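You operate a simulated robot arm through the tools that you are given. There is no shell and no other tool. Be economical: measure what you need, move in short steps, check, and stop when the job is done.

You run a simulated two-armed robot. Do the job below in one go: nothing can be reset, and whatever is moved stays where it is left.

Task
Put the grey sack on the top of the sieve bench. Take the green jar and leave it on the top of the coil table. Put the orange ring labelled "59" from the top of the bead table on the orange plate there and the orange ring marked "75" on the blue card there. Take the green collar and put it on the bottom shelf of the high rack. Put the green ring on top of the grey steel plate on the top of the goods table. Open the shelf guard, fetch the green roll from the top shelf of the high rack and set it on the top of the panel stand, then shut the guard. Put one of the corner pads from the middle shelf of the high rack on the bottom shelf of the high rack. Press the yellow button three times. Put the steel roll that says "57" from the top of the blue table on top of the teal panel there and the steel roll labelled "56" on the top of the side tray. The order is free. Set down upright: grey sack, green jar, green roll.

The check looks at the end state, three seconds after you hand in, the way a careful person would. Anything else that was tipped, shoved, dropped, spilled or broken makes it a failure.

Robot
Two 7-joint arms with fingered hands on one trunk, on a base that drives. Base frame: it is fixed to the floor where the robot stands at the start and does not move with it; the origin is under the middle of the robot, x ahead of it, y to its left, z up; the surface under the hand at the start is at about z = 780. Lengths are in mm, angles in rad, forces in N, time in s.
The left shoulder is at the start at [88, 170, 1160], the right one opposite. With the tool pointing down near the work surface each hand reaches from about 320 to 780 mm from the robot's upright axis, wherever it stands, measured 20 degrees to its own side. Places, roughly: blue card [750, -250, 750]; bottom shelf of the high rack [400, 4800, 400]; corner pad (8x8x7 cm) [700, 4800, 1000]; green collar (5x5x3 cm) [700, 2400, 800]; green jar (8x8x15 cm) [600, 100, 800]; green ring (6x6x2 cm) [500, 2600, 800]; green roll (7x7x9 cm) [800, 4600, 1600]; grey sack (10x11x12 cm) [500, 200, 300]; orange plate [500, 0, 750]; orange ring [750, 0, 750]; shelf guard [400, 4500, 1600]; steel plate (9x8x4 cm) [700, 2600, 800]; steel roll [7250, -5250, 500]; teal panel [7250, -5500, 500]; top of the coil table [3200, -3000, 800]; top of the panel stand [3200, 700, 800]; top of the side tray (24x32 cm) [5120, -5620, 800]; top of the sieve bench [-1400, -1300, 800]; yellow button [3400, 1600, 800]. Payload 4 kg a hand.
The tool frame of a hand sits at the grasp point between the pads (the TCP): z along the fingers, y along the line on which they close. The tips reach 26 mm beyond it. Largest opening 132 mm; the body of the gripper starts 73 mm behind the TCP. The gripper is a hand of 4 fingers: y runs from the thumb to the fingers, the wrist lies at [0, 0, -224] in the tool frame, and closing takes about 1.5 s.
Orientation is that of the tool frame in the base frame, as a unit quaternion [x, y, z, w]. With the fingers straight down and closing along the base's y, the tool's x points along the base's -x, its y along +y and its z along -z.

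Tools
- The arms move only by the tool apply_moves. It takes "left_commands", "right_commands" or both (then of equal length, played together; a hand with none holds still); each is a list of rows, each a list of 6 numbers: the shift along the tool's x, y, z in mm, then the turn, a rotation vector about the tool's x, y, z in degrees. In form: [[tx, ty, tz, wx, wy, wz], ...]. A call has 1 to 8 rows; each row shifts and turns the commanded pose from where the row before left it, along the tool's axes as they then stand. "left_claw" and "right_claw" are, for a hand that has rows, the gripper command, from -1 (fully open) to 1 (shut), values between in proportion, set as the call begins (left out, the last holds). Rows are played at 5 a second. More than 50 mm and 0.15 rad between two rows, or a gripper value outside its range, and nothing of the call is played. A pose out of reach is approached as far as the arm can. The call stops where the force on the tool passes 40 N (or 10 N more than at its start, if that is more) or the arm is blocked; 0.2 s more then pass. Each finger travels about 108 mm/s and halts on what it meets, pressing with about 30 N; the grip force reading is that of the motor and also rises with nothing between the fingers. The clock runs only during rows and for 0.2 s after the last one: add rows that do not move to give the fingers time. The reply holds the time, the measured pose of the TCP, the force on the tool along the base axes, the opening and the grip force, in the units named above and with some noise, with the torque about the TCP (base axes, N m) and any sound that the robot's microphone picked up, and new pictures: "pictures" is both (left out), scene, wrist or none (wrist: the cameras of the hands that moved).
- Cameras (640 x 400 px; columns grow to the right, rows downward): "scene" is now at [174.6, -5.9, 1321.2]; the picture's right is [-0.07, -1.00, 0.00], its down [-0.72, 0.05, -0.69] and it looks along [0.69, -0.05, -0.73] (base axes); focal length 272 px, centre (320, 200). "left" rides on the left gripper at [-73, 6, -94] in its tool frame; the picture's right is [-0.08, -1.00, 0.00], its down [0.78, -0.06, -0.62] and it looks along [0.61, -0.05, 0.79] (tool axes); focal length 230 px, centre (320, 200). "right" rides on the right gripper at [73, 6, -94] in its tool frame; the picture's right is [-0.08, 1.00, 0.00], its down [-0.79, -0.06, -0.62] and it looks along [-0.61, -0.05, 0.79] (tool axes); focal length 230 px, centre (320, 200). There is no depth. A picture from a camera that has moved, and an enlarged one, comes with that camera's place and axes in the base frame and with its lens.
- slide_trunk(by): slides the trunk up (or, below 0, down) by that many mm; the arms and the scene camera ride with it, the base frame stays. It gives what a move gives, with no picture.
- roll_base(legs): drives the robot by 1 to 6 legs, each [ahead, left, turn to the left] in mm, mm and rad, along the robot's own axes; the way and the turn of a leg run together, so that a leg with both is an arc; at most 1500 mm and 3.142 rad a leg. The arms and the cameras ride along, it lands a little off, and it stops where it bumps. It gives what a move gives, and a new picture of the scene camera.
- set_fingers(finger1, finger2, finger3, thumb_bend, hand): sets how far each is bent, from 0 (flat) to 1 (curled in); at 0.3 the hand is open as for a grip, at 0.7 the pads meet at the TCP. One left out holds its place. A second passes; each finger stops where it meets its share of the squeeze, and holds until it gets a number again. A gripper value or a shape takes the hand back. It gives what a move gives, with no picture; readings hold the bend of each and the force on the fingers (four entries, about 0 where the hand has none), thumb and palm.
- preshape(shape, hand): the hand has 4 fingers and takes this shape, open, in about a second: jaw (thumb against the fingers, like two jaws); tri (thumb and two fingers); tip (a fingertip pinch); poke (one finger out to press); point (the index stretched); flat (the hand flat); cup (the hand cupped); fist (a fist). The gripper value then closes the fingers along that shape, each until it touches; the sizes above hold for jaw. It gives what a move gives, with no picture.
- pan_tilt(pan, tilt): turns the head with the scene camera to pan (to the left, within 1.396 rad either way) and tilt (down, from -0.506 to 1.204), counted from straight ahead of the robot. It gives what a move gives, and a new picture of the scene camera.
- enlarge(camera, box): a new picture of the part [left, top, right, bottom] of that camera's present view, enlarged. The clock stands still meanwhile.
- hand_in(): hands the job in; it is judged then, once.

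Work in short steps. Places have to be worked out from the pictures, the camera data and where the tool is seen: move nearer, look again, correct. Check each grasp and each placing, and mend what went wrong. You have 556 turns and 360 pictures in all, those below and enlarged ones among them. Open the grippers and draw the arms clear of the work before you hand the job in, unless the task says otherwise.

The tools are called after "Request:" as name(argument=value, ...) on one line, values as JSON. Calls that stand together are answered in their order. apply_moves: Moves the arms, as the interface text tells. Its arguments: {"type":"object","properties":{"left_commands":{"type":"array","items":{"type":"array","items":{"type":"number"}}},"left_claw":{"type":"number"},"right_commands":{"type":"array","items":{"type":"array","items":{"type":"number"}}},"right_claw":{"type":"number"},"pictures":{"type":"string","enum":["both","scene","wrist","none"]}},"required":[]} The other tools are called the same way: slide_trunk (by) slides the trunk up or down; preshape (shape, hand) gives the hand a shape; set_fingers (finger1, finger2, finger3, thumb_bend, hand) moves the fingers one by one; roll_base (legs) drives the base; pan_tilt (pan, tilt) turns the head that bears the scene camera; enlarge (camera, box) takes an enlarged picture of a part of a camera's view; hand_in () hands the job in.

At the start:

```text
clock: 0.0
left_position: [492.8, 194.9, 1055.2]
left_tcp_rot: [0.0, 1.0, -0.001, 0.0]
left_ft_force: [0.2, -0.1, -0.2]
left_moment: [0.03, -0.03, -0.02]
left_opening: 131.7
left_grip_force: 0.0
left_shape: jaw
left_bend: [0.3, 0.3, 0.3, 0.3]
left_finger forces: [0.1, 0.0, 0.0, 0.1, 0.1, 0.0]
right_position: [511.8, -225.9, 1044.3]
right_tcp_rot: [-0.001, 1.0, 0.0, 0.0]
right_ft_force: [-0.3, -0.2, 0.5]
right_moment: [-0.01, 0.01, -0.01]
right_opening: 131.8
right_grip_force: 0.1
right_shape: jaw
right_bend: [0.3, 0.3, 0.3, 0.3]
right_finger forces: [0.0, 0.0, 0.0, 0.1, 0.0, 0.1]
trunk travel left (down, up): [-174.0, 177.0]
robot x, y, heading: [0.4, -1.8, 0.0]
head pan, tilt: [-0.072, 0.813]
```

scene: 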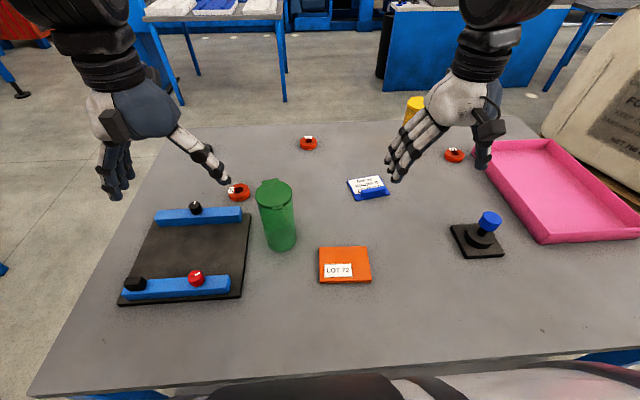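
right: 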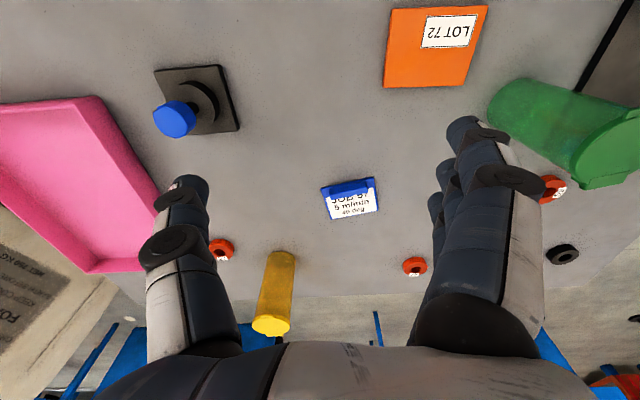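
left: 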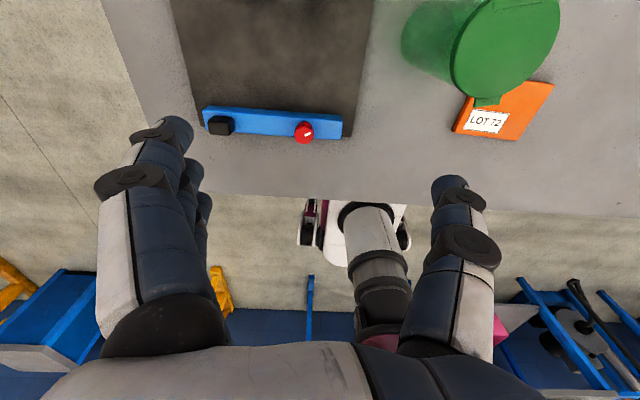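

I see three orange rings on the bead table; I first read their labels with an enlarged view.

Request:
enlarge(camera="scene", box=[200, 120, 360, 220])

Request:
enlarge(camera="scene", box=[400, 120, 520, 195])

```text
4.00 times, centred on (280, 170) of scene
camera zoom: at [174.6, -5.9, 1321.2], right [-0.07, -1.0, 0.0], down [-0.72, 0.05, -0.69], along [0.69, -0.05, -0.73], focal length 1089 px, centre (480, 320)
```

zoom: 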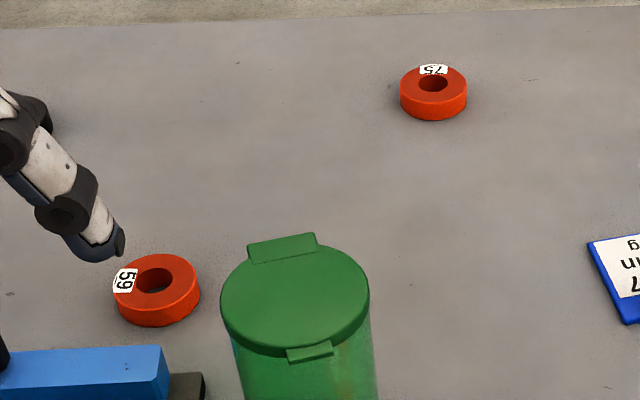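

```text
5.33 times, centred on (460, 158) of scene
camera zoom: at [174.6, -5.9, 1321.2], right [-0.07, -1.0, 0.0], down [-0.72, 0.05, -0.69], along [0.69, -0.05, -0.73], focal length 1452 px, centre (-427, 427)
```

zoom: 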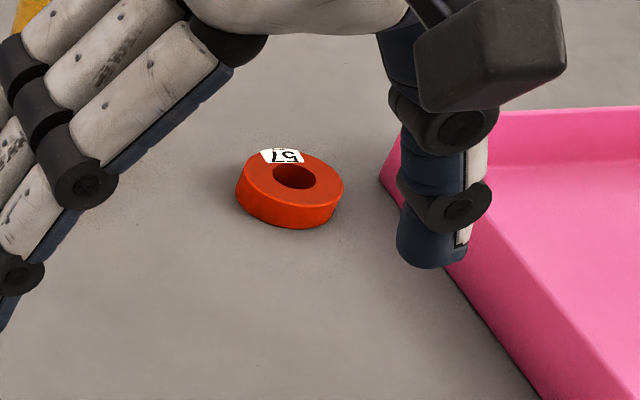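

Two of the labels are upside down; I enlarge them further to tell 75 from 57.

Request:
enlarge(camera="scene", box=[292, 130, 324, 150])

Request:
enlarge(camera="scene", box=[437, 142, 469, 162])

```text
16.00 times, centred on (308, 140) of scene
camera zoom: at [174.6, -5.9, 1321.2], right [-0.07, -1.0, 0.0], down [-0.72, 0.05, -0.69], along [0.69, -0.05, -0.73], focal length 4354 px, centre (512, 1160)
```

zoom: 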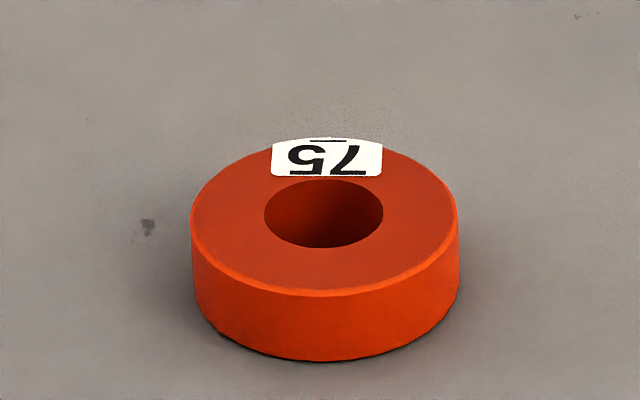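

```text
16.00 times, centred on (453, 152) of scene
camera zoom: at [174.6, -5.9, 1321.2], right [-0.07, -1.0, 0.0], down [-0.72, 0.05, -0.69], along [0.69, -0.05, -0.73], focal length 4354 px, centre (-1808, 968)
```

zoom: 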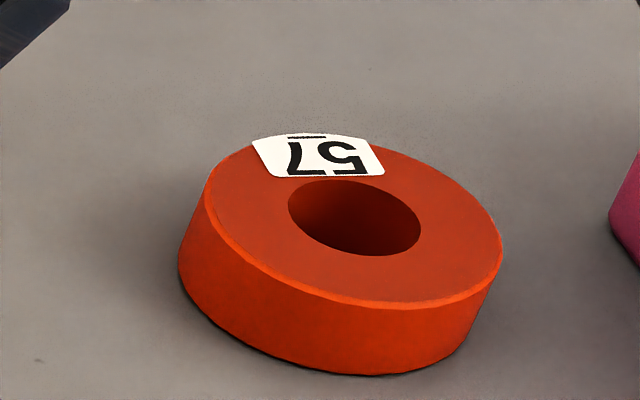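

The ring at the far centre is "75", the left one is "59", and the right one, "57", stays. I put ring 59 at about (717, 177) and move the left hand above it.

Request:
apply_moves(left_commands=[[-37.3, -3, 25.8, 0, 0, 0], [-37.3, -3, 25.8, 0, 0, 0], [-37.3, -3, 25.8, 0, 0, 0], [-37.3, -3, 25.8, 0, 0, 0], [-37.3, -3, 25.8, 0, 0, 0], [-37.3, -3, 25.8, 0, 0, 0], [0, 0, 0, 0, 0, 0]])

```text
clock: 1.6
left_position: [716.7, 178.1, 902.4]
left_tcp_rot: [0.0, 1.0, 0.0, 0.0]
left_ft_force: [0.8, 0.0, -0.2]
left_moment: [0.01, 0.01, -0.02]
left_opening: 131.9
left_grip_force: 0.0
left_shape: jaw
left_bend: [0.3, 0.3, 0.3, 0.3]
left_finger forces: [0.0, 0.1, 0.0, 0.1, 0.0, 0.0]
right_position: [510.6, -226.4, 1047.0]
right_tcp_rot: [0.0, 1.0, 0.0, 0.0]
right_ft_force: [-0.6, -0.3, -0.7]
right_moment: [0.0, 0.01, 0.0]
right_opening: 131.5
right_grip_force: 0.1
right_shape: jaw
right_bend: [0.3, 0.3, 0.3, 0.3]
right_finger forces: [0.0, 0.0, 0.0, 0.0, 0.1, 0.0]
trunk travel left (down, up): [-174.0, 177.0]
robot x, y, heading: [3.6, 0.3, -0.005]
head pan, tilt: [-0.072, 0.813]
camera scene: at [173.4, -6.2, 1321.6], right [-0.07, -1.0, 0.0], down [-0.72, 0.05, -0.69], along [0.69, -0.05, -0.73], focal length 272 px, centre (320, 200)
camera left: at [788.9, 184.8, 995.7], right [0.08, -1.0, 0.0], down [-0.79, -0.06, 0.62], along [-0.61, -0.05, -0.79], focal length 230 px, centre (320, 200)
```

scene: 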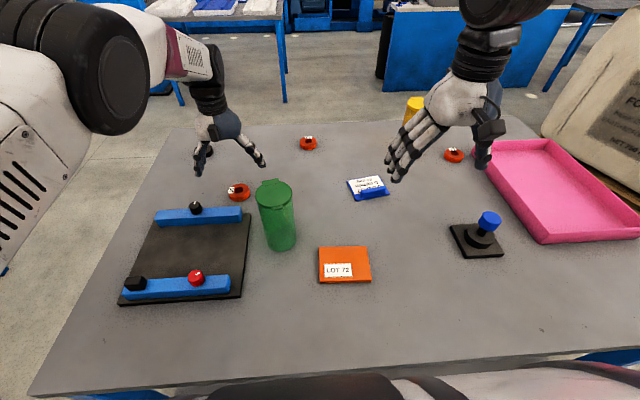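
left: 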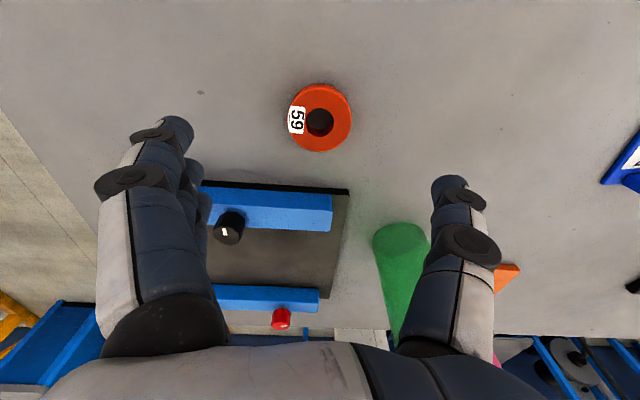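

The wrist view puts the ring at about (723, 179). I go down and close on it.

Request:
apply_moves(left_commands=[[-6, 1, 30, 0, 0, 0], [0, 0, 30, 0, 0, 0], [0, 0, 22, 0, 0, 0], [0, 0, 8, 0, 0, 0], [0, 0, 0, 0, 0, 0]], pictures="wrist")

```text
clock: 2.8
left_position: [722.8, 178.9, 810.5]
left_tcp_rot: [0.0, 1.0, 0.0, 0.0]
left_ft_force: [-0.3, 0.0, -0.4]
left_moment: [-0.01, 0.04, 0.0]
left_opening: 131.9
left_grip_force: 0.0
left_shape: jaw
left_bend: [0.3, 0.3, 0.3, 0.3]
left_finger forces: [0.0, 0.0, 0.1, 0.0, 0.1, 0.0]
right_position: [511.8, -225.6, 1045.4]
right_tcp_rot: [0.0, 1.0, 0.0, 0.001]
right_ft_force: [-0.1, -0.7, 0.5]
right_moment: [0.04, 0.0, 0.01]
right_opening: 131.7
right_grip_force: 0.1
right_shape: jaw
right_bend: [0.3, 0.3, 0.3, 0.3]
right_finger forces: [0.0, 0.1, 0.1, 0.0, 0.0, 0.0]
trunk travel left (down, up): [-174.0, 177.0]
robot x, y, heading: [-1.6, 2.6, 0.001]
head pan, tilt: [-0.072, 0.813]
camera left: at [795.2, 185.6, 904.0], right [0.08, -1.0, 0.0], down [-0.78, -0.06, 0.62], along [-0.61, -0.05, -0.79], focal length 230 px, centre (320, 200)
```

left: 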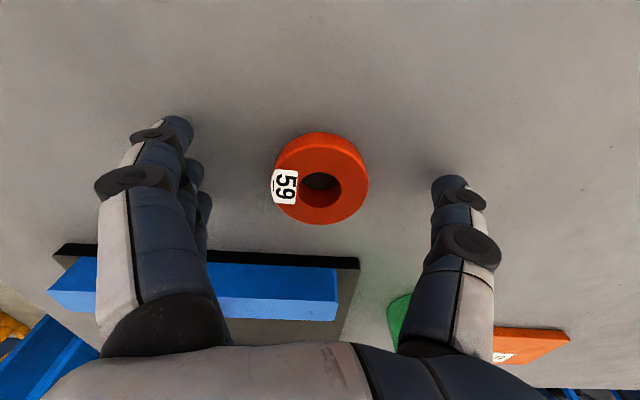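

The ring sits midway between the fingers; I close.

Request:
apply_moves(left_commands=[[0, 0, 0, 0, 0, 0], [0, 0, 0, 0, 0, 0], [0, 0, 0, 0, 0, 0], [0, 0, 0, 0, 0, 0], [0, 0, 0, 0, 0, 0], [0, 0, 0, 0, 0, 0], [0, 0, 0, 0, 0, 0]], left_claw=1, pictures="wrist")

```text
clock: 4.4
left_position: [725.0, 179.3, 810.5]
left_tcp_rot: [0.0, 1.0, 0.0, 0.0]
left_ft_force: [-0.2, 0.4, 0.4]
left_moment: [-0.01, -0.01, 0.01]
left_opening: 42.7
left_grip_force: 29.7
left_shape: jaw
left_bend: [0.73, 0.73, 0.73, 0.7]
left_finger forces: [7.8, 8.9, 9.9, 0.0, 27.1, 0.0]
right_position: [512.2, -226.3, 1046.2]
right_tcp_rot: [-0.001, 1.0, 0.0, 0.001]
right_ft_force: [-0.4, -0.3, -0.8]
right_moment: [0.01, 0.01, -0.01]
right_opening: 131.7
right_grip_force: 0.0
right_shape: jaw
right_bend: [0.3, 0.3, 0.3, 0.3]
right_finger forces: [0.0, 0.1, 0.0, 0.0, 0.1, 0.0]
trunk travel left (down, up): [-174.0, 177.0]
robot x, y, heading: [-3.7, 0.4, -0.005]
head pan, tilt: [-0.072, 0.813]
camera left: at [795.2, 185.4, 904.1], right [0.08, -1.0, 0.0], down [-0.78, -0.06, 0.62], along [-0.61, -0.05, -0.79], focal length 230 px, centre (320, 200)
```

left: 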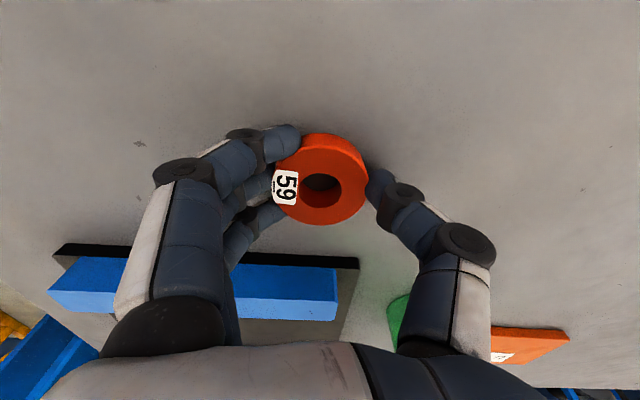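

Ring 59 is gripped (27 N). I lift it, moving the right hand aside at the same time.

Request:
apply_moves(left_commands=[[0, 0, -50, 0, 0, 0], [0, 0, -50, 0, 0, 0], [0, 0, -50, 0, 0, 0], [0, 0, -50, 0, 0, 0]], right_commands=[[0, -40, 0, 0, 0, 0], [0, -40, 0, 0, 0, 0], [0, -40, 0, 0, 0, 0], [0, -40, 0, 0, 0, 0]], pictures="none")

Request:
apply_moves(left_commands=[[30.7, -32.8, 0, 0, 0, 0], [30.7, -32.8, 0, 0, 0, 0], [30.7, -32.8, 0, 0, 0, 0], [30.7, -32.8, 0, 0, 0, 0], [30.7, -32.8, 0, 0, 0, 0], [30.7, -32.8, 0, 0, 0, 0], [30.7, -32.8, 0, 0, 0, 0], [30.7, -32.8, 0, 0, 0, 0]])

```text
clock: 5.4
left_position: [723.0, 177.0, 1012.3]
left_tcp_rot: [0.0, 1.0, 0.0, 0.0]
left_ft_force: [-0.2, -0.2, -1.0]
left_moment: [0.03, -0.05, -0.05]
left_opening: 42.7
left_grip_force: 30.1
left_shape: jaw
left_bend: [0.73, 0.73, 0.73, 0.7]
left_finger forces: [8.9, 8.9, 10.2, 0.0, 27.0, 0.0]
right_position: [511.4, -387.7, 1044.4]
right_tcp_rot: [0.0, 1.0, 0.0, 0.0]
right_ft_force: [-0.5, -0.7, 0.5]
right_moment: [0.0, -0.02, 0.0]
right_opening: 131.7
right_grip_force: 0.0
right_shape: jaw
right_bend: [0.3, 0.3, 0.3, 0.3]
right_finger forces: [0.0, 0.0, 0.0, 0.1, 0.1, 0.1]
trunk travel left (down, up): [-174.0, 177.0]
robot x, y, heading: [1.3, -4.0, -0.0]
head pan, tilt: [-0.072, 0.813]
```

```text
clock: 7.4
left_position: [496.0, -68.2, 1032.8]
left_tcp_rot: [-0.033, 0.998, -0.043, -0.005]
left_ft_force: [1.2, 0.4, 0.3]
left_moment: [0.02, 0.02, 0.02]
left_opening: 42.4
left_grip_force: 30.1
left_shape: jaw
left_bend: [0.73, 0.73, 0.73, 0.7]
left_finger forces: [9.8, 9.0, 10.8, 0.1, 26.9, 0.1]
right_position: [513.1, -386.4, 1045.6]
right_tcp_rot: [-0.001, 1.0, 0.0, -0.001]
right_ft_force: [-0.6, 0.2, 0.2]
right_moment: [0.02, 0.02, 0.01]
right_opening: 131.8
right_grip_force: 0.1
right_shape: jaw
right_bend: [0.3, 0.3, 0.3, 0.3]
right_finger forces: [0.0, 0.2, 0.0, 0.0, 0.1, 0.1]
trunk travel left (down, up): [-174.0, 177.0]
robot x, y, heading: [1.6, 3.1, 0.004]
head pan, tilt: [-0.072, 0.813]
stopped in row 8 (left hand): the arm was blocked; the commanded pose is now the measured one
camera scene: at [174.9, -5.3, 1321.1], right [-0.07, -1.0, 0.0], down [-0.73, 0.05, -0.69], along [0.68, -0.05, -0.73], focal length 272 px, centre (320, 200)
camera left: at [567.8, -49.8, 1124.2], right [0.14, -0.99, 0.08], down [-0.77, -0.06, 0.63], along [-0.62, -0.16, -0.77], focal length 230 px, centre (320, 200)
```

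scene: 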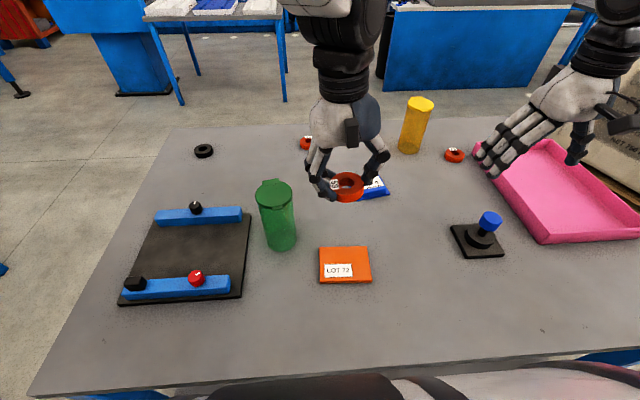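
left: 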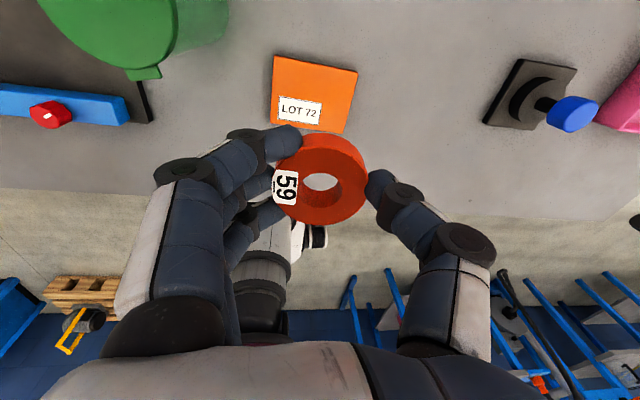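

The left arm blocked near y=-68 (too far to its inner side). I drive the base 150 mm to the right so the plate lies within the left arm's reach.

Request:
roll_base(legs=[[0, -150, 0]])

```text
clock: 9.4
left_position: [496.3, -220.7, 1032.2]
left_tcp_rot: [-0.033, 0.999, -0.042, -0.005]
left_ft_force: [0.5, 0.2, 0.0]
left_moment: [-0.02, -0.01, 0.0]
left_opening: 42.4
left_grip_force: 30.3
left_shape: jaw
left_bend: [0.73, 0.73, 0.73, 0.7]
left_finger forces: [9.7, 9.0, 10.9, 0.0, 26.9, 0.0]
right_position: [512.5, -535.8, 1044.9]
right_tcp_rot: [0.0, 1.0, 0.001, 0.001]
right_ft_force: [-0.4, -0.4, -0.2]
right_moment: [0.01, 0.01, 0.01]
right_opening: 131.7
right_grip_force: 0.0
right_shape: jaw
right_bend: [0.3, 0.3, 0.3, 0.3]
right_finger forces: [0.0, 0.1, 0.0, 0.0, 0.0, 0.0]
trunk travel left (down, up): [-174.0, 177.0]
robot x, y, heading: [0.2, -146.0, -0.002]
head pan, tilt: [-0.072, 0.813]
camera scene: at [174.6, -156.1, 1321.2], right [-0.07, -1.0, 0.0], down [-0.72, 0.05, -0.69], along [0.69, -0.05, -0.73], focal length 272 px, centre (320, 200)
```

scene: 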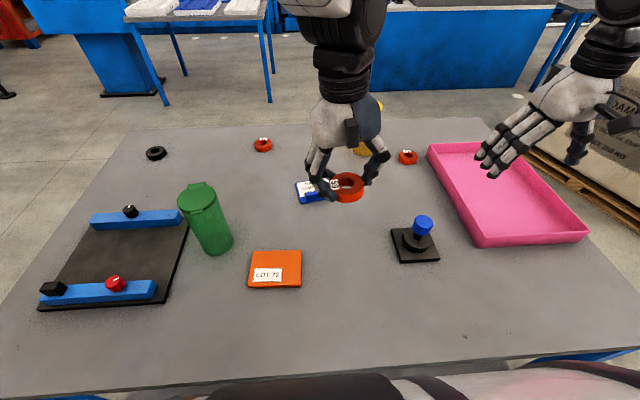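

The plate checks out at about (478, -81). I level the hand and move over it.

Request:
apply_moves(left_commands=[[0, 0, 0, -4.9, -0.6, 3.8], [4.5, 35, 18, 0, 0, 0], [4.5, 35, 18, 0, 0, 0], [4.5, 35, 18, 0, 0, 0], [4.5, 35, 18, 0, 0, 0], [0, 0, 0, 0, 0, 0]], pictures="wrist")

```text
clock: 10.8
left_position: [481.4, -79.5, 967.6]
left_tcp_rot: [-0.005, 1.0, -0.011, 0.004]
left_ft_force: [1.1, 0.8, -1.0]
left_moment: [0.01, 0.04, -0.01]
left_opening: 42.3
left_grip_force: 29.9
left_shape: jaw
left_bend: [0.73, 0.73, 0.73, 0.7]
left_finger forces: [9.9, 9.1, 11.1, 0.0, 27.1, 0.0]
right_position: [511.5, -536.8, 1045.4]
right_tcp_rot: [0.0, 1.0, 0.0, 0.0]
right_ft_force: [0.1, 0.2, 0.2]
right_moment: [0.01, 0.01, 0.02]
right_opening: 132.0
right_grip_force: 0.0
right_shape: jaw
right_bend: [0.3, 0.3, 0.3, 0.3]
right_finger forces: [0.0, 0.0, 0.1, 0.0, 0.0, 0.0]
trunk travel left (down, up): [-174.0, 177.0]
robot x, y, heading: [0.9, -149.4, -0.001]
head pan, tilt: [-0.072, 0.813]
camera left: at [552.2, -69.9, 1061.0], right [0.09, -1.0, 0.02], down [-0.79, -0.06, 0.61], along [-0.61, -0.07, -0.79], focal length 230 px, centre (320, 200)
```

left: 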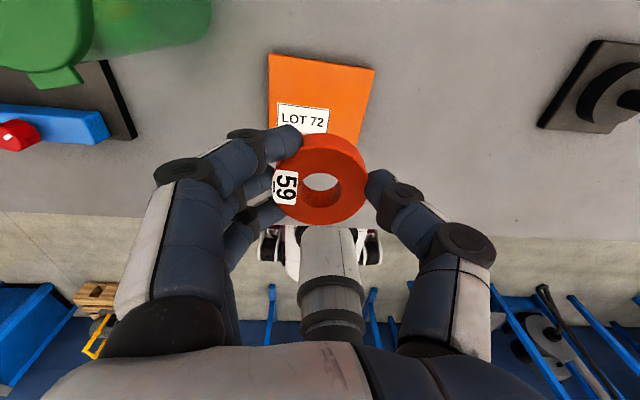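

Plate centre works out at (478, -82), right under the ring. I lower, slowly at the end.

Request:
apply_moves(left_commands=[[3, 0, 40, 0, 0, 0], [0, 0, 40, 0, 0, 0], [0, 0, 30, 0, 0, 0], [0, 0, 15, 0, 0, 0], [0, 0, 0, 0, 0, 0]], pictures="wrist")

```text
clock: 12.0
left_position: [489.6, -73.7, 850.1]
left_tcp_rot: [-0.033, 0.999, -0.029, 0.005]
left_ft_force: [0.1, -0.8, -0.4]
left_moment: [0.0, 0.02, -0.01]
left_opening: 42.6
left_grip_force: 29.9
left_shape: jaw
left_bend: [0.73, 0.73, 0.73, 0.7]
left_finger forces: [10.2, 9.0, 11.2, 0.1, 26.9, 0.0]
right_position: [511.3, -535.9, 1044.2]
right_tcp_rot: [0.0, 1.0, 0.0, 0.0]
right_ft_force: [0.4, -0.1, 0.3]
right_moment: [-0.02, -0.04, -0.02]
right_opening: 131.9
right_grip_force: 0.2
right_shape: jaw
right_bend: [0.3, 0.3, 0.3, 0.3]
right_finger forces: [0.0, 0.0, 0.0, 0.1, 0.1, 0.1]
trunk travel left (down, up): [-174.0, 177.0]
robot x, y, heading: [1.4, -151.7, -0.001]
head pan, tilt: [-0.072, 0.813]
camera left: at [558.8, -55.8, 943.6], right [0.14, -0.99, 0.06], down [-0.79, -0.07, 0.61], along [-0.6, -0.13, -0.79], focal length 230 px, centre (320, 200)
```

left: 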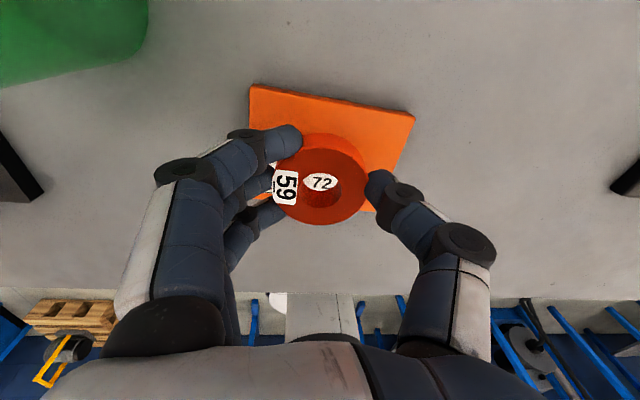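

The arm is still at its limit (hand tilts), so I lift a little and drive 130 mm further right.

Request:
apply_moves(left_commands=[[0, 0, -45, 0, 0, 0], [0, 0, -45, 0, 0, 0]], right_commands=[[0, 40, 0, 0, 0, 0], [0, 40, 0, 0, 0, 0]], pictures="none")

Request:
roll_base(legs=[[-30, -130, 0]])

```text
clock: 12.6
left_position: [481.8, -73.2, 933.9]
left_tcp_rot: [-0.026, 0.999, -0.035, -0.004]
left_ft_force: [-0.2, 0.2, -0.1]
left_moment: [-0.01, -0.06, -0.01]
left_opening: 42.2
left_grip_force: 30.4
left_shape: jaw
left_bend: [0.73, 0.73, 0.73, 0.7]
left_finger forces: [10.6, 9.0, 11.4, 0.0, 26.8, 0.0]
right_position: [511.3, -454.7, 1046.8]
right_tcp_rot: [0.0, 1.0, 0.0, 0.0]
right_ft_force: [0.1, 0.5, 0.0]
right_moment: [-0.01, 0.02, -0.02]
right_opening: 132.1
right_grip_force: 0.1
right_shape: jaw
right_bend: [0.3, 0.3, 0.3, 0.3]
right_finger forces: [0.0, 0.2, 0.1, 0.0, 0.0, 0.0]
trunk travel left (down, up): [-174.0, 177.0]
robot x, y, heading: [0.3, -150.8, -0.001]
head pan, tilt: [-0.072, 0.813]
```

```text
clock: 14.3
left_position: [454.3, -207.0, 939.2]
left_tcp_rot: [-0.023, 0.999, -0.036, 0.002]
left_ft_force: [0.2, 0.9, -0.6]
left_moment: [0.0, 0.01, 0.01]
left_opening: 42.5
left_grip_force: 29.5
left_shape: jaw
left_bend: [0.73, 0.73, 0.73, 0.7]
left_finger forces: [10.5, 9.0, 11.5, 0.0, 27.0, 0.1]
right_position: [481.4, -585.8, 1044.6]
right_tcp_rot: [0.0, 1.0, -0.001, 0.0]
right_ft_force: [-0.2, 0.2, 0.4]
right_moment: [0.04, -0.01, 0.0]
right_opening: 131.9
right_grip_force: 0.0
right_shape: jaw
right_bend: [0.3, 0.3, 0.3, 0.3]
right_finger forces: [0.0, 0.0, 0.1, 0.0, 0.1, 0.0]
trunk travel left (down, up): [-174.0, 177.0]
robot x, y, heading: [-32.0, -281.8, 0.004]
head pan, tilt: [-0.072, 0.813]
camera scene: at [144.7, -286.2, 1321.2], right [-0.07, -1.0, 0.0], down [-0.72, 0.05, -0.69], along [0.69, -0.05, -0.73], focal length 272 px, centre (320, 200)
```

scene: 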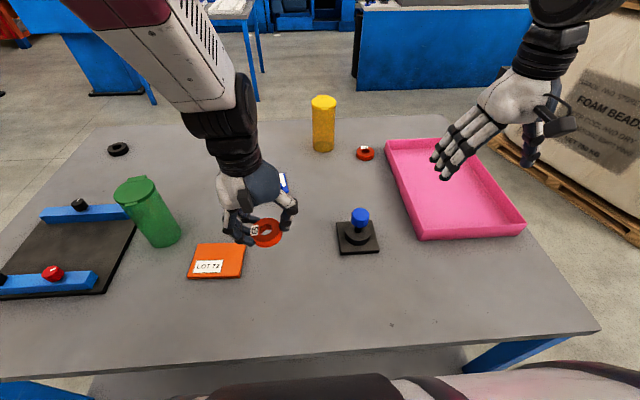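

Now the plate is well to the left of the arm's axis; I move the hand back over it and check the levelling.

Request:
apply_moves(left_commands=[[-6, 31, 0, 0, 0, 0], [-6, 31, 0, 0, 0, 0], [-6, 31, 0, 0, 0, 0], [-6, 31, 0, 0, 0, 0], [0, 0, 0, 0, 0, 0], [0, 0, 0, 0, 0, 0]], pictures="none")

```text
clock: 15.8
left_position: [471.5, -81.9, 930.9]
left_tcp_rot: [-0.024, 0.999, -0.037, 0.001]
left_ft_force: [0.1, -0.5, -0.7]
left_moment: [-0.01, -0.02, 0.0]
left_opening: 42.3
left_grip_force: 30.0
left_shape: jaw
left_bend: [0.73, 0.73, 0.73, 0.7]
left_finger forces: [10.5, 9.1, 11.4, 0.0, 27.0, 0.0]
right_position: [482.1, -585.7, 1044.6]
right_tcp_rot: [0.0, 1.0, 0.0, 0.0]
right_ft_force: [-0.7, 0.7, 0.3]
right_moment: [-0.01, 0.02, -0.02]
right_opening: 131.9
right_grip_force: 0.2
right_shape: jaw
right_bend: [0.3, 0.3, 0.3, 0.3]
right_finger forces: [0.0, 0.1, 0.0, 0.0, 0.0, 0.1]
trunk travel left (down, up): [-174.0, 177.0]
robot x, y, heading: [-24.6, -277.2, 0.001]
head pan, tilt: [-0.072, 0.813]
```

I level the hand and lower to just above the plate.

Request:
apply_moves(left_commands=[[0, 0, 0, -4.2, 0.1, 2.75], [-6.5, 0, 35, 0, 0, 0], [0, 0, 35, 0, 0, 0], [0, 0, 20, 0, 0, 0], [0, 0, 0, 0, 0, 0]], pictures="wrist")

```text
clock: 16.9
left_position: [478.4, -82.3, 840.3]
left_tcp_rot: [0.0, 1.0, 0.0, 0.0]
left_ft_force: [0.5, 0.0, -0.7]
left_moment: [0.0, 0.02, 0.03]
left_opening: 42.2
left_grip_force: 30.1
left_shape: jaw
left_bend: [0.73, 0.73, 0.73, 0.7]
left_finger forces: [10.7, 9.1, 11.4, 0.1, 26.7, 0.1]
right_position: [482.0, -586.0, 1045.8]
right_tcp_rot: [0.0, 1.0, 0.0, 0.0]
right_ft_force: [-0.6, -0.5, -0.6]
right_moment: [-0.02, 0.0, -0.02]
right_opening: 131.8
right_grip_force: 0.0
right_shape: jaw
right_bend: [0.3, 0.3, 0.3, 0.3]
right_finger forces: [0.1, 0.1, 0.0, 0.0, 0.0, 0.1]
trunk travel left (down, up): [-174.0, 177.0]
robot x, y, heading: [-33.3, -277.4, -0.003]
head pan, tilt: [-0.072, 0.813]
camera left: at [549.5, -75.9, 933.6], right [0.08, -1.0, 0.0], down [-0.79, -0.06, 0.62], along [-0.61, -0.05, -0.79], focal length 230 px, centre (320, 200)
```

left: 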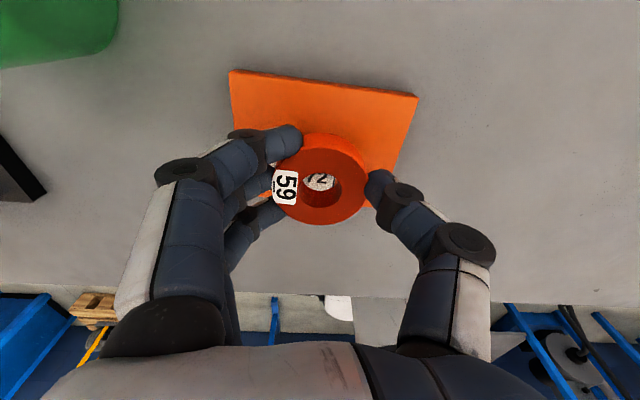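

Well aligned. I lower the last 20 mm in small steps watching the force.

Request:
apply_moves(left_commands=[[0, 0, 10, 0, 0, 0], [0, 0, 5, 0, 0, 0], [0, 0, 3, 0, 0, 0], [0, 0, 0, 0, 0, 0]], pictures="wrist")

```text
clock: 17.9
left_position: [479.0, -82.6, 821.9]
left_tcp_rot: [-0.001, 1.0, 0.0, 0.002]
left_ft_force: [-0.5, -1.3, 2.7]
left_moment: [0.05, 0.04, -0.03]
left_opening: 42.1
left_grip_force: 29.8
left_shape: jaw
left_bend: [0.73, 0.74, 0.73, 0.7]
left_finger forces: [10.8, 9.1, 11.7, 0.0, 27.3, 0.0]
right_position: [481.8, -584.2, 1045.5]
right_tcp_rot: [0.0, 1.0, 0.0, 0.0]
right_ft_force: [-0.9, 0.8, -0.4]
right_moment: [-0.01, 0.0, 0.01]
right_opening: 131.9
right_grip_force: 0.0
right_shape: jaw
right_bend: [0.3, 0.3, 0.3, 0.3]
right_finger forces: [0.0, 0.0, 0.0, 0.1, 0.0, 0.0]
trunk travel left (down, up): [-174.0, 177.0]
robot x, y, heading: [-29.7, -282.3, -0.001]
head pan, tilt: [-0.072, 0.813]
camera left: at [549.7, -75.5, 915.9], right [0.08, -1.0, 0.0], down [-0.79, -0.06, 0.62], along [-0.61, -0.05, -0.79], focal length 230 px, centre (320, 200)
```

left: 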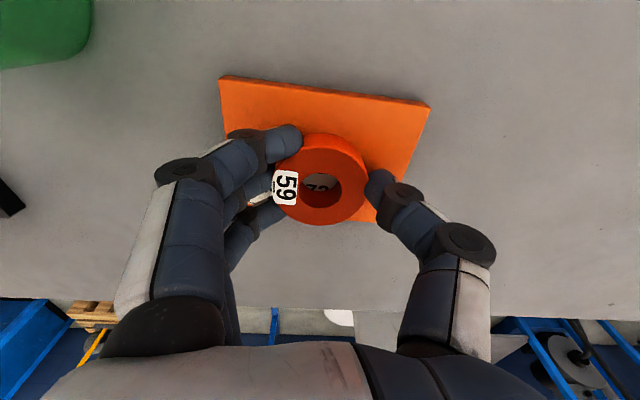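

Contact is felt (2.7 N) with the ring centred on the plate. I release and then rise.

Request:
apply_moves(left_commands=[[0, 0, 0, 0, 0, 0], [0, 0, 0, 0, 0, 0], [0, 0, 0, 0, 0, 0], [0, 0, 0, 0, 0, 0]], left_claw=-0.2, pictures="none")

Request:
apply_moves(left_commands=[[0, 0, -25, 0, 0, 0], [0, 0, -40, 0, 0, 0], [0, 0, -40, 0, 0, 0], [0, 0, -40, 0, 0, 0]], pictures="wrist")

```text
clock: 18.9
left_position: [477.4, -81.5, 822.2]
left_tcp_rot: [0.001, 1.0, 0.0, 0.0]
left_ft_force: [-0.8, 0.4, -0.7]
left_moment: [0.0, 0.0, -0.02]
left_opening: 78.6
left_grip_force: 0.0
left_shape: jaw
left_bend: [0.71, 0.71, 0.71, 0.71]
left_finger forces: [0.1, 0.1, 0.1, 0.1, 0.0, 0.1]
right_position: [481.8, -585.5, 1046.6]
right_tcp_rot: [0.0, 1.0, 0.0, 0.0]
right_ft_force: [0.4, 0.3, 0.5]
right_moment: [0.0, 0.0, 0.0]
right_opening: 132.2
right_grip_force: 0.0
right_shape: jaw
right_bend: [0.3, 0.3, 0.3, 0.3]
right_finger forces: [0.0, 0.2, 0.0, 0.0, 0.0, 0.0]
trunk travel left (down, up): [-174.0, 177.0]
robot x, y, heading: [-31.7, -281.9, -0.001]
head pan, tilt: [-0.072, 0.813]
```

```text
clock: 19.9
left_position: [478.6, -83.6, 969.2]
left_tcp_rot: [0.001, 1.0, 0.0, 0.0]
left_ft_force: [-0.5, -0.2, 0.9]
left_moment: [0.02, 0.0, 0.0]
left_opening: 78.8
left_grip_force: 0.0
left_shape: jaw
left_bend: [0.71, 0.71, 0.71, 0.71]
left_finger forces: [0.0, 0.0, 0.0, 0.0, 0.0, 0.0]
right_position: [480.6, -587.1, 1045.3]
right_tcp_rot: [0.0, 1.0, 0.0, 0.0]
right_ft_force: [-0.8, -0.2, 0.0]
right_moment: [0.0, 0.0, 0.01]
right_opening: 131.9
right_grip_force: 0.1
right_shape: jaw
right_bend: [0.3, 0.3, 0.3, 0.3]
right_finger forces: [0.1, 0.0, 0.0, 0.0, 0.1, 0.0]
trunk travel left (down, up): [-174.0, 177.0]
robot x, y, heading: [-33.0, -281.6, -0.0]
head pan, tilt: [-0.072, 0.813]
camera left: at [548.9, -76.6, 1062.4], right [0.08, -1.0, 0.0], down [-0.79, -0.06, 0.62], along [-0.61, -0.05, -0.79], focal length 230 px, centre (320, 200)
```

left: 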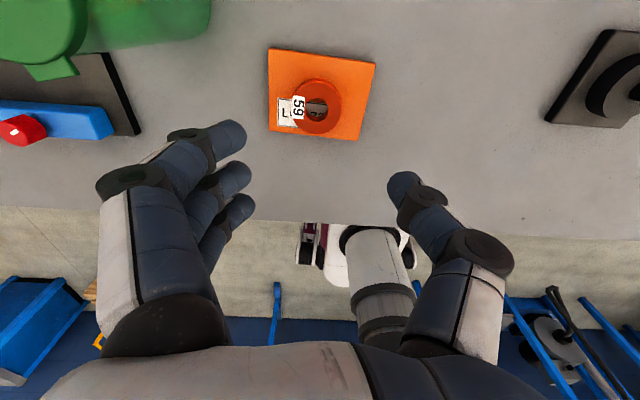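

Ring 59 lies on the orange plate. Next I look for the grey sack, which should be low near (500, 200, 300): I back away from the table for a view underneath.

Request:
roll_base(legs=[[-700, 250, 0]])

Request:
pan_tilt(pan=0, tilt=0.5)

```text
clock: 24.0
left_position: [-227.3, 164.9, 967.8]
left_tcp_rot: [0.001, 1.0, -0.001, 0.001]
left_ft_force: [0.3, 0.2, 0.2]
left_moment: [0.04, 0.0, -0.03]
left_opening: 78.8
left_grip_force: 0.1
left_shape: jaw
left_bend: [0.71, 0.71, 0.71, 0.71]
left_finger forces: [0.0, 0.0, 0.1, 0.0, 0.0, 0.1]
right_position: [-224.3, -336.9, 1046.3]
right_tcp_rot: [0.0, 1.0, 0.0, -0.001]
right_ft_force: [-0.5, 0.0, -0.2]
right_moment: [0.0, -0.02, 0.0]
right_opening: 131.9
right_grip_force: 0.1
right_shape: jaw
right_bend: [0.3, 0.3, 0.3, 0.3]
right_finger forces: [0.0, 0.0, 0.0, 0.1, 0.0, 0.0]
trunk travel left (down, up): [-174.0, 177.0]
robot x, y, heading: [-737.5, -33.4, 0.0]
head pan, tilt: [-0.072, 0.813]
camera scene: at [-561.8, -36.6, 1321.2], right [-0.07, -1.0, 0.0], down [-0.72, 0.05, -0.69], along [0.69, -0.05, -0.73], focal length 272 px, centre (320, 200)
```

scene: 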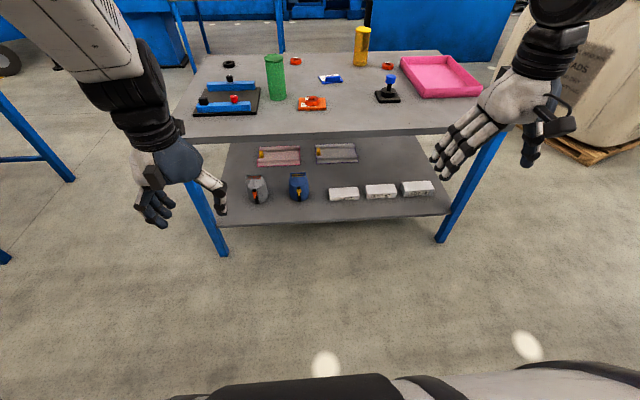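

```text
clock: 24.8
left_position: [-226.6, 164.7, 967.8]
left_tcp_rot: [0.001, 1.0, 0.0, 0.0]
left_ft_force: [1.0, -0.9, 0.1]
left_moment: [0.03, -0.01, 0.0]
left_opening: 78.6
left_grip_force: 0.0
left_shape: jaw
left_bend: [0.71, 0.71, 0.71, 0.71]
left_finger forces: [0.0, 0.1, 0.1, 0.0, 0.0, 0.0]
right_position: [-225.3, -337.2, 1045.7]
right_tcp_rot: [0.001, 1.0, 0.0, 0.001]
right_ft_force: [-0.2, 0.1, 0.1]
right_moment: [0.03, -0.02, 0.03]
right_opening: 131.8
right_grip_force: 0.1
right_shape: jaw
right_bend: [0.3, 0.3, 0.3, 0.3]
right_finger forces: [0.1, 0.0, 0.1, 0.0, 0.1, 0.0]
trunk travel left (down, up): [-174.0, 177.0]
robot x, y, heading: [-736.8, -27.5, 0.002]
head pan, tilt: [0.0, 0.499]
camera scene: at [-550.3, -31.1, 1348.2], right [0.0, -1.0, 0.0], down [-0.48, 0.0, -0.88], along [0.88, 0.0, -0.48], focal length 272 px, centre (320, 200)
```

scene: 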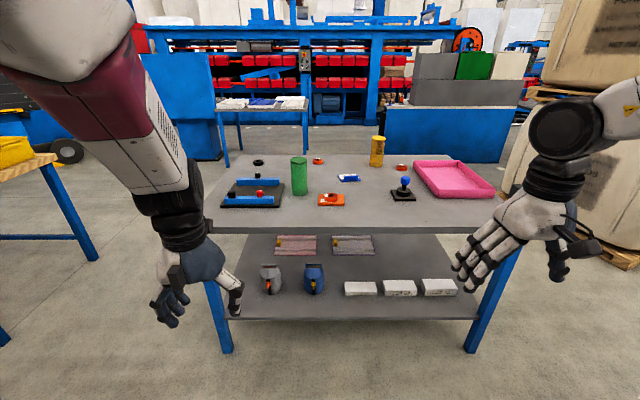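

Two sacks, a grey one and a blue one, stand on the lower shelf of the bead table. I enlarge that part.

Request:
enlarge(camera="scene", box=[210, 220, 370, 320])

```text
4.00 times, centred on (290, 270) of scene
camera zoom: at [-550.3, -31.1, 1348.2], right [0.0, -1.0, 0.0], down [-0.48, 0.0, -0.88], along [0.88, 0.0, -0.48], focal length 1089 px, centre (440, -80)
```

zoom: 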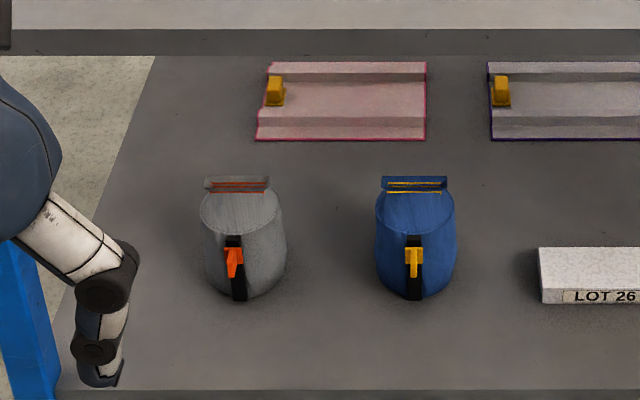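

The grey sack is the left one, at about (434, 214) on a shelf at z≈305. I will take it with the left hand pointing forward and 30° down. First I lower the trunk, tuck the right hand, and pitch the left hand.

Request:
slide_trunk(by=-170)

Request:
apply_moves(left_commands=[[0, 0, 0, 0, -7.5, 0], [0, 0, 0, 0, -7.5, 0], [0, 0, 0, 0, -7.5, 0], [0, 0, 0, 0, -7.5, 0], [0, 0, 0, 0, -7.5, 0], [0, 0, 0, 0, -7.5, 0], [0, 0, 0, 0, -7.5, 0], [0, 0, 0, 0, -7.5, 0]], right_commands=[[20, 0, -20, 0, 0, 0], [20, 0, -20, 0, 0, 0], [20, 0, -20, 0, 0, 0], [20, 0, -20, 0, 0, 0], [20, 0, -20, 0, 0, 0], [20, 0, -20, 0, 0, 0], [20, 0, -20, 0, 0, 0], [20, 0, -20, 0, 0, 0]], left_claw=-1, pictures="none")

```text
clock: 26.7
left_position: [-240.5, 165.2, 669.3]
left_tcp_rot: [0.001, 0.984, -0.001, -0.179]
left_ft_force: [-0.9, -0.3, 0.4]
left_moment: [-0.03, 0.02, 0.03]
left_opening: 78.8
left_grip_force: 0.1
left_shape: jaw
left_bend: [0.71, 0.71, 0.71, 0.71]
left_finger forces: [0.1, 0.0, 0.0, 0.0, 0.0, 0.0]
right_position: [-226.2, -337.6, 876.3]
right_tcp_rot: [0.001, 1.0, -0.001, 0.001]
right_ft_force: [0.7, 0.5, 0.2]
right_moment: [0.01, -0.02, -0.02]
right_opening: 131.9
right_grip_force: 0.0
right_shape: jaw
right_bend: [0.3, 0.3, 0.3, 0.3]
right_finger forces: [0.0, 0.0, 0.0, 0.0, 0.0, 0.0]
trunk travel left (down, up): [-4.0, 347.0]
robot x, y, heading: [-735.7, -26.3, -0.006]
head pan, tilt: [0.0, 0.499]
```

```text
clock: 28.5
left_position: [-174.4, 247.6, 657.5]
left_tcp_rot: [-0.058, 0.942, -0.025, 0.33]
left_ft_force: [-0.3, 0.0, 0.6]
left_moment: [0.01, -0.01, 0.01]
left_opening: 132.0
left_grip_force: 0.2
left_shape: jaw
left_bend: [0.3, 0.3, 0.3, 0.3]
left_finger forces: [0.1, 0.1, 0.1, 0.0, 0.0, 0.1]
left hand out of reach, approached as far as the arm can: row 1, 2, 3, 6, 7, 8
right_position: [-381.8, -314.5, 1018.2]
right_tcp_rot: [-0.001, 1.0, 0.001, 0.0]
right_ft_force: [-0.4, 0.0, -0.3]
right_moment: [0.0, 0.02, -0.03]
right_opening: 132.1
right_grip_force: 0.0
right_shape: jaw
right_bend: [0.3, 0.3, 0.3, 0.3]
right_finger forces: [0.0, 0.0, 0.0, 0.0, 0.0, 0.0]
right hand out of reach, approached as far as the arm can: row 7, 8
trunk travel left (down, up): [-4.0, 347.0]
robot x, y, heading: [-732.2, -29.2, -0.004]
head pan, tilt: [0.0, 0.499]
```

The left arm reports an odd pose after the slide; I check how it stands with the cameras.

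Request:
apply_moves(left_commands=[[0, 0, 0, 0, 0, 0], [0, 0, 0, 0, 0, 0]])

```text
clock: 29.1
left_position: [-176.6, 249.0, 655.8]
left_tcp_rot: [-0.058, 0.943, -0.022, 0.328]
left_ft_force: [-0.5, 0.2, -0.1]
left_moment: [-0.01, 0.01, -0.01]
left_opening: 131.7
left_grip_force: 0.0
left_shape: jaw
left_bend: [0.3, 0.3, 0.3, 0.3]
left_finger forces: [0.0, 0.1, 0.0, 0.0, 0.0, 0.0]
right_position: [-380.1, -315.8, 1016.3]
right_tcp_rot: [0.0, 1.0, 0.002, 0.001]
right_ft_force: [-0.3, -1.2, 0.8]
right_moment: [0.02, 0.01, 0.01]
right_opening: 131.8
right_grip_force: 0.1
right_shape: jaw
right_bend: [0.3, 0.3, 0.3, 0.3]
right_finger forces: [0.0, 0.1, 0.1, 0.0, 0.0, 0.0]
trunk travel left (down, up): [-4.0, 347.0]
robot x, y, heading: [-736.6, -32.9, -0.002]
head pan, tilt: [0.0, 0.499]
camera scene: at [-378.7, -31.4, 1151.8], right [0.0, -1.0, 0.0], down [-0.48, 0.0, -0.88], along [0.88, 0.0, -0.48], focal length 272 px, centre (320, 200)
camera left: at [-180.2, 265.3, 773.1], right [0.16, -0.98, 0.13], down [-0.99, -0.16, 0.01], along [0.01, -0.13, -0.99], focal length 230 px, centre (320, 200)
```

scene: 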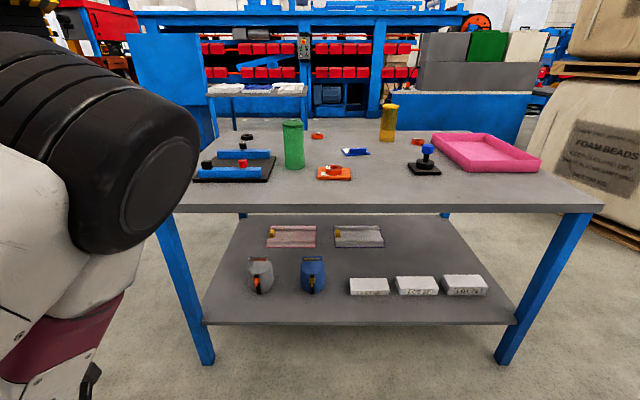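
left: 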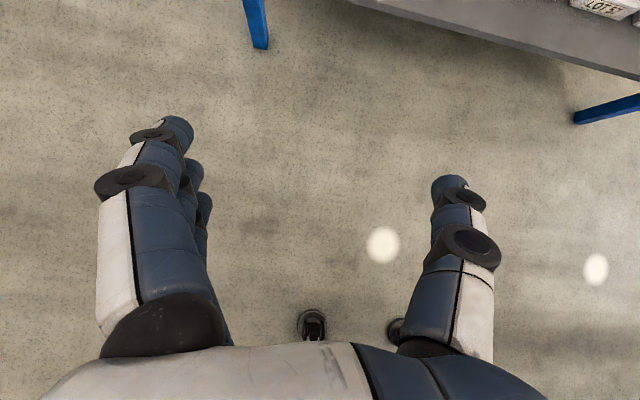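

The trunk leans forward as it goes down, so the shoulder is now ~260 mm ahead of the axis and the hand was too close in. I extend the left hand forward and down.

Request:
apply_moves(left_commands=[[1.6, 0, 47, 0, 0, 0], [1.6, 0, 47, 0, 0, 0], [1.6, 0, 47, 0, 0, 0], [1.6, 0, 47, 0, 0, 0], [1.6, 0, 47, 0, 0, 0], [0, 0, 0, 0, 0, 0], [0, 0, 0, 0, 0, 0]], pictures="wrist")

```text
clock: 30.9
left_position: [-19.9, 285.5, 498.7]
left_tcp_rot: [-0.058, 0.942, 0.0, 0.33]
left_ft_force: [0.3, 0.4, 0.0]
left_moment: [-0.02, 0.0, -0.01]
left_opening: 131.8
left_grip_force: 0.0
left_shape: jaw
left_bend: [0.3, 0.3, 0.3, 0.3]
left_finger forces: [0.0, 0.0, 0.0, 0.1, 0.0, 0.1]
left hand out of reach, approached as far as the arm can: row 1, 2, 3, 4, 5
right_position: [-381.1, -314.2, 1017.0]
right_tcp_rot: [0.0, 1.0, 0.001, 0.0]
right_ft_force: [0.1, 0.5, -0.4]
right_moment: [-0.03, 0.0, 0.01]
right_opening: 132.2
right_grip_force: 0.1
right_shape: jaw
right_bend: [0.3, 0.3, 0.3, 0.3]
right_finger forces: [0.0, 0.1, 0.0, 0.1, 0.0, 0.0]
trunk travel left (down, up): [-4.0, 347.0]
robot x, y, heading: [-736.0, -33.0, 0.003]
head pan, tilt: [0.0, 0.499]
stopped in row 7 (left hand): the arm was blocked; the commanded pose is now the measured one
camera left: at [-23.8, 297.5, 615.7], right [0.17, -0.98, 0.09], down [-0.99, -0.17, 0.0], along [0.02, -0.08, -1.0], focal length 230 px, centre (320, 200)
```

left: 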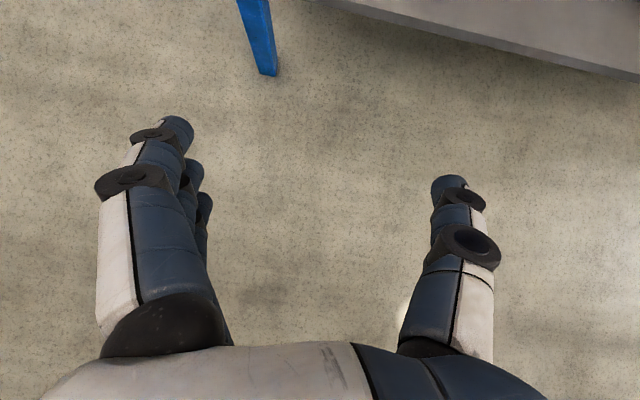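

The hand stands at ~51° below horizontal and seems limited there; that angle is fine for the sack. I lower it from this pose.

Request:
apply_moves(left_commands=[[19.4, 1.2, 24.4, 0, 0, 0], [19.4, 1.2, 24.4, 0, 0, 0], [19.4, 1.2, 24.4, 0, 0, 0], [19.4, 1.2, 24.4, 0, 0, 0], [0, 0, 0, 0, 0, 0]], pictures="none")

```text
clock: 32.3
left_position: [-5.8, 341.3, 443.8]
left_tcp_rot: [-0.084, 0.941, 0.018, 0.327]
left_ft_force: [0.6, -0.8, -0.3]
left_moment: [0.02, -0.01, 0.0]
left_opening: 131.9
left_grip_force: 0.1
left_shape: jaw
left_bend: [0.3, 0.3, 0.3, 0.3]
left_finger forces: [0.1, 0.1, 0.0, 0.1, 0.0, 0.1]
left hand out of reach, approached as far as the arm can: row 1, 2, 3, 4
right_position: [-380.6, -315.2, 1016.5]
right_tcp_rot: [-0.001, 1.0, 0.002, 0.0]
right_ft_force: [0.2, 0.2, 0.3]
right_moment: [0.03, 0.03, -0.02]
right_opening: 131.7
right_grip_force: 0.1
right_shape: jaw
right_bend: [0.3, 0.3, 0.3, 0.3]
right_finger forces: [0.1, 0.0, 0.1, 0.0, 0.1, 0.0]
trunk travel left (down, up): [-4.0, 347.0]
robot x, y, heading: [-736.0, -28.8, -0.005]
head pan, tilt: [0.0, 0.499]
stopped in row 5 (left hand): the arm was blocked; the commanded pose is now the measured one
```

Still limited; I try with the arm extended further forward, so the forearm lies flatter.

Request:
apply_moves(left_commands=[[-14.6, -25.1, 29.1, 0, 0, 0], [-14.6, -25.1, 29.1, 0, 0, 0], [-14.6, -25.1, 29.1, 0, 0, 0], [0, 0, 0, 0, 0, 0]], pictures="none")

```text
clock: 33.3
left_position: [94.7, 274.0, 405.1]
left_tcp_rot: [-0.081, 0.941, 0.016, 0.327]
left_ft_force: [0.2, 0.2, -0.8]
left_moment: [-0.02, 0.01, 0.01]
left_opening: 132.2
left_grip_force: 0.0
left_shape: jaw
left_bend: [0.3, 0.3, 0.3, 0.3]
left_finger forces: [0.0, 0.0, 0.0, 0.1, 0.0, 0.0]
right_position: [-381.6, -315.2, 1015.1]
right_tcp_rot: [-0.001, 1.0, 0.001, 0.001]
right_ft_force: [-0.4, 0.1, 0.8]
right_moment: [0.04, 0.02, 0.0]
right_opening: 131.9
right_grip_force: 0.1
right_shape: jaw
right_bend: [0.3, 0.3, 0.3, 0.3]
right_finger forces: [0.1, 0.0, 0.1, 0.0, 0.0, 0.1]
trunk travel left (down, up): [-4.0, 347.0]
robot x, y, heading: [-740.4, -28.9, -0.004]
head pan, tilt: [0.0, 0.499]
```

That pose is reached. I straighten the yaw and flatten the tilt to about 40° below horizontal.

Request:
apply_moves(left_commands=[[0, 0, 0, 2.8, -5.8, 3.8], [0, 0, 0, 2.8, -5.8, 3.8], [0, 0, 0, 0, 0, 0], [0, 0, 0, 0, 0, 0]], pictures="wrist")

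```text
clock: 34.3
left_position: [102.2, 269.7, 410.1]
left_tcp_rot: [-0.052, 0.931, 0.016, 0.362]
left_ft_force: [0.3, 0.8, -0.2]
left_moment: [-0.02, 0.02, 0.03]
left_opening: 132.1
left_grip_force: 0.1
left_shape: jaw
left_bend: [0.3, 0.3, 0.3, 0.3]
left_finger forces: [0.0, 0.0, 0.0, 0.1, 0.1, 0.0]
left hand out of reach, approached as far as the arm can: row 1, 2
right_position: [-380.8, -315.8, 1016.4]
right_tcp_rot: [-0.001, 1.0, 0.001, -0.001]
right_ft_force: [-0.3, -0.6, 0.4]
right_moment: [-0.01, 0.0, -0.01]
right_opening: 131.8
right_grip_force: 0.1
right_shape: jaw
right_bend: [0.3, 0.3, 0.3, 0.3]
right_finger forces: [0.1, 0.0, 0.0, 0.0, 0.0, 0.0]
trunk travel left (down, up): [-4.0, 347.0]
robot x, y, heading: [-735.5, -30.3, -0.002]
head pan, tilt: [0.0, 0.499]
camera left: at [88.9, 276.6, 527.7], right [0.16, -0.98, 0.06], down [-0.98, -0.17, -0.07], along [0.08, -0.05, -1.0], focal length 230 px, centre (320, 200)
```

left: 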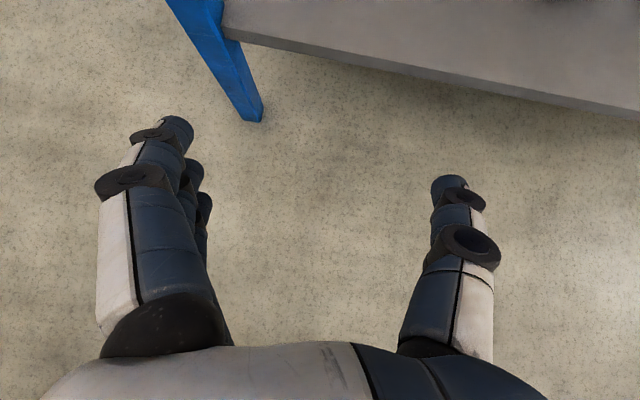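

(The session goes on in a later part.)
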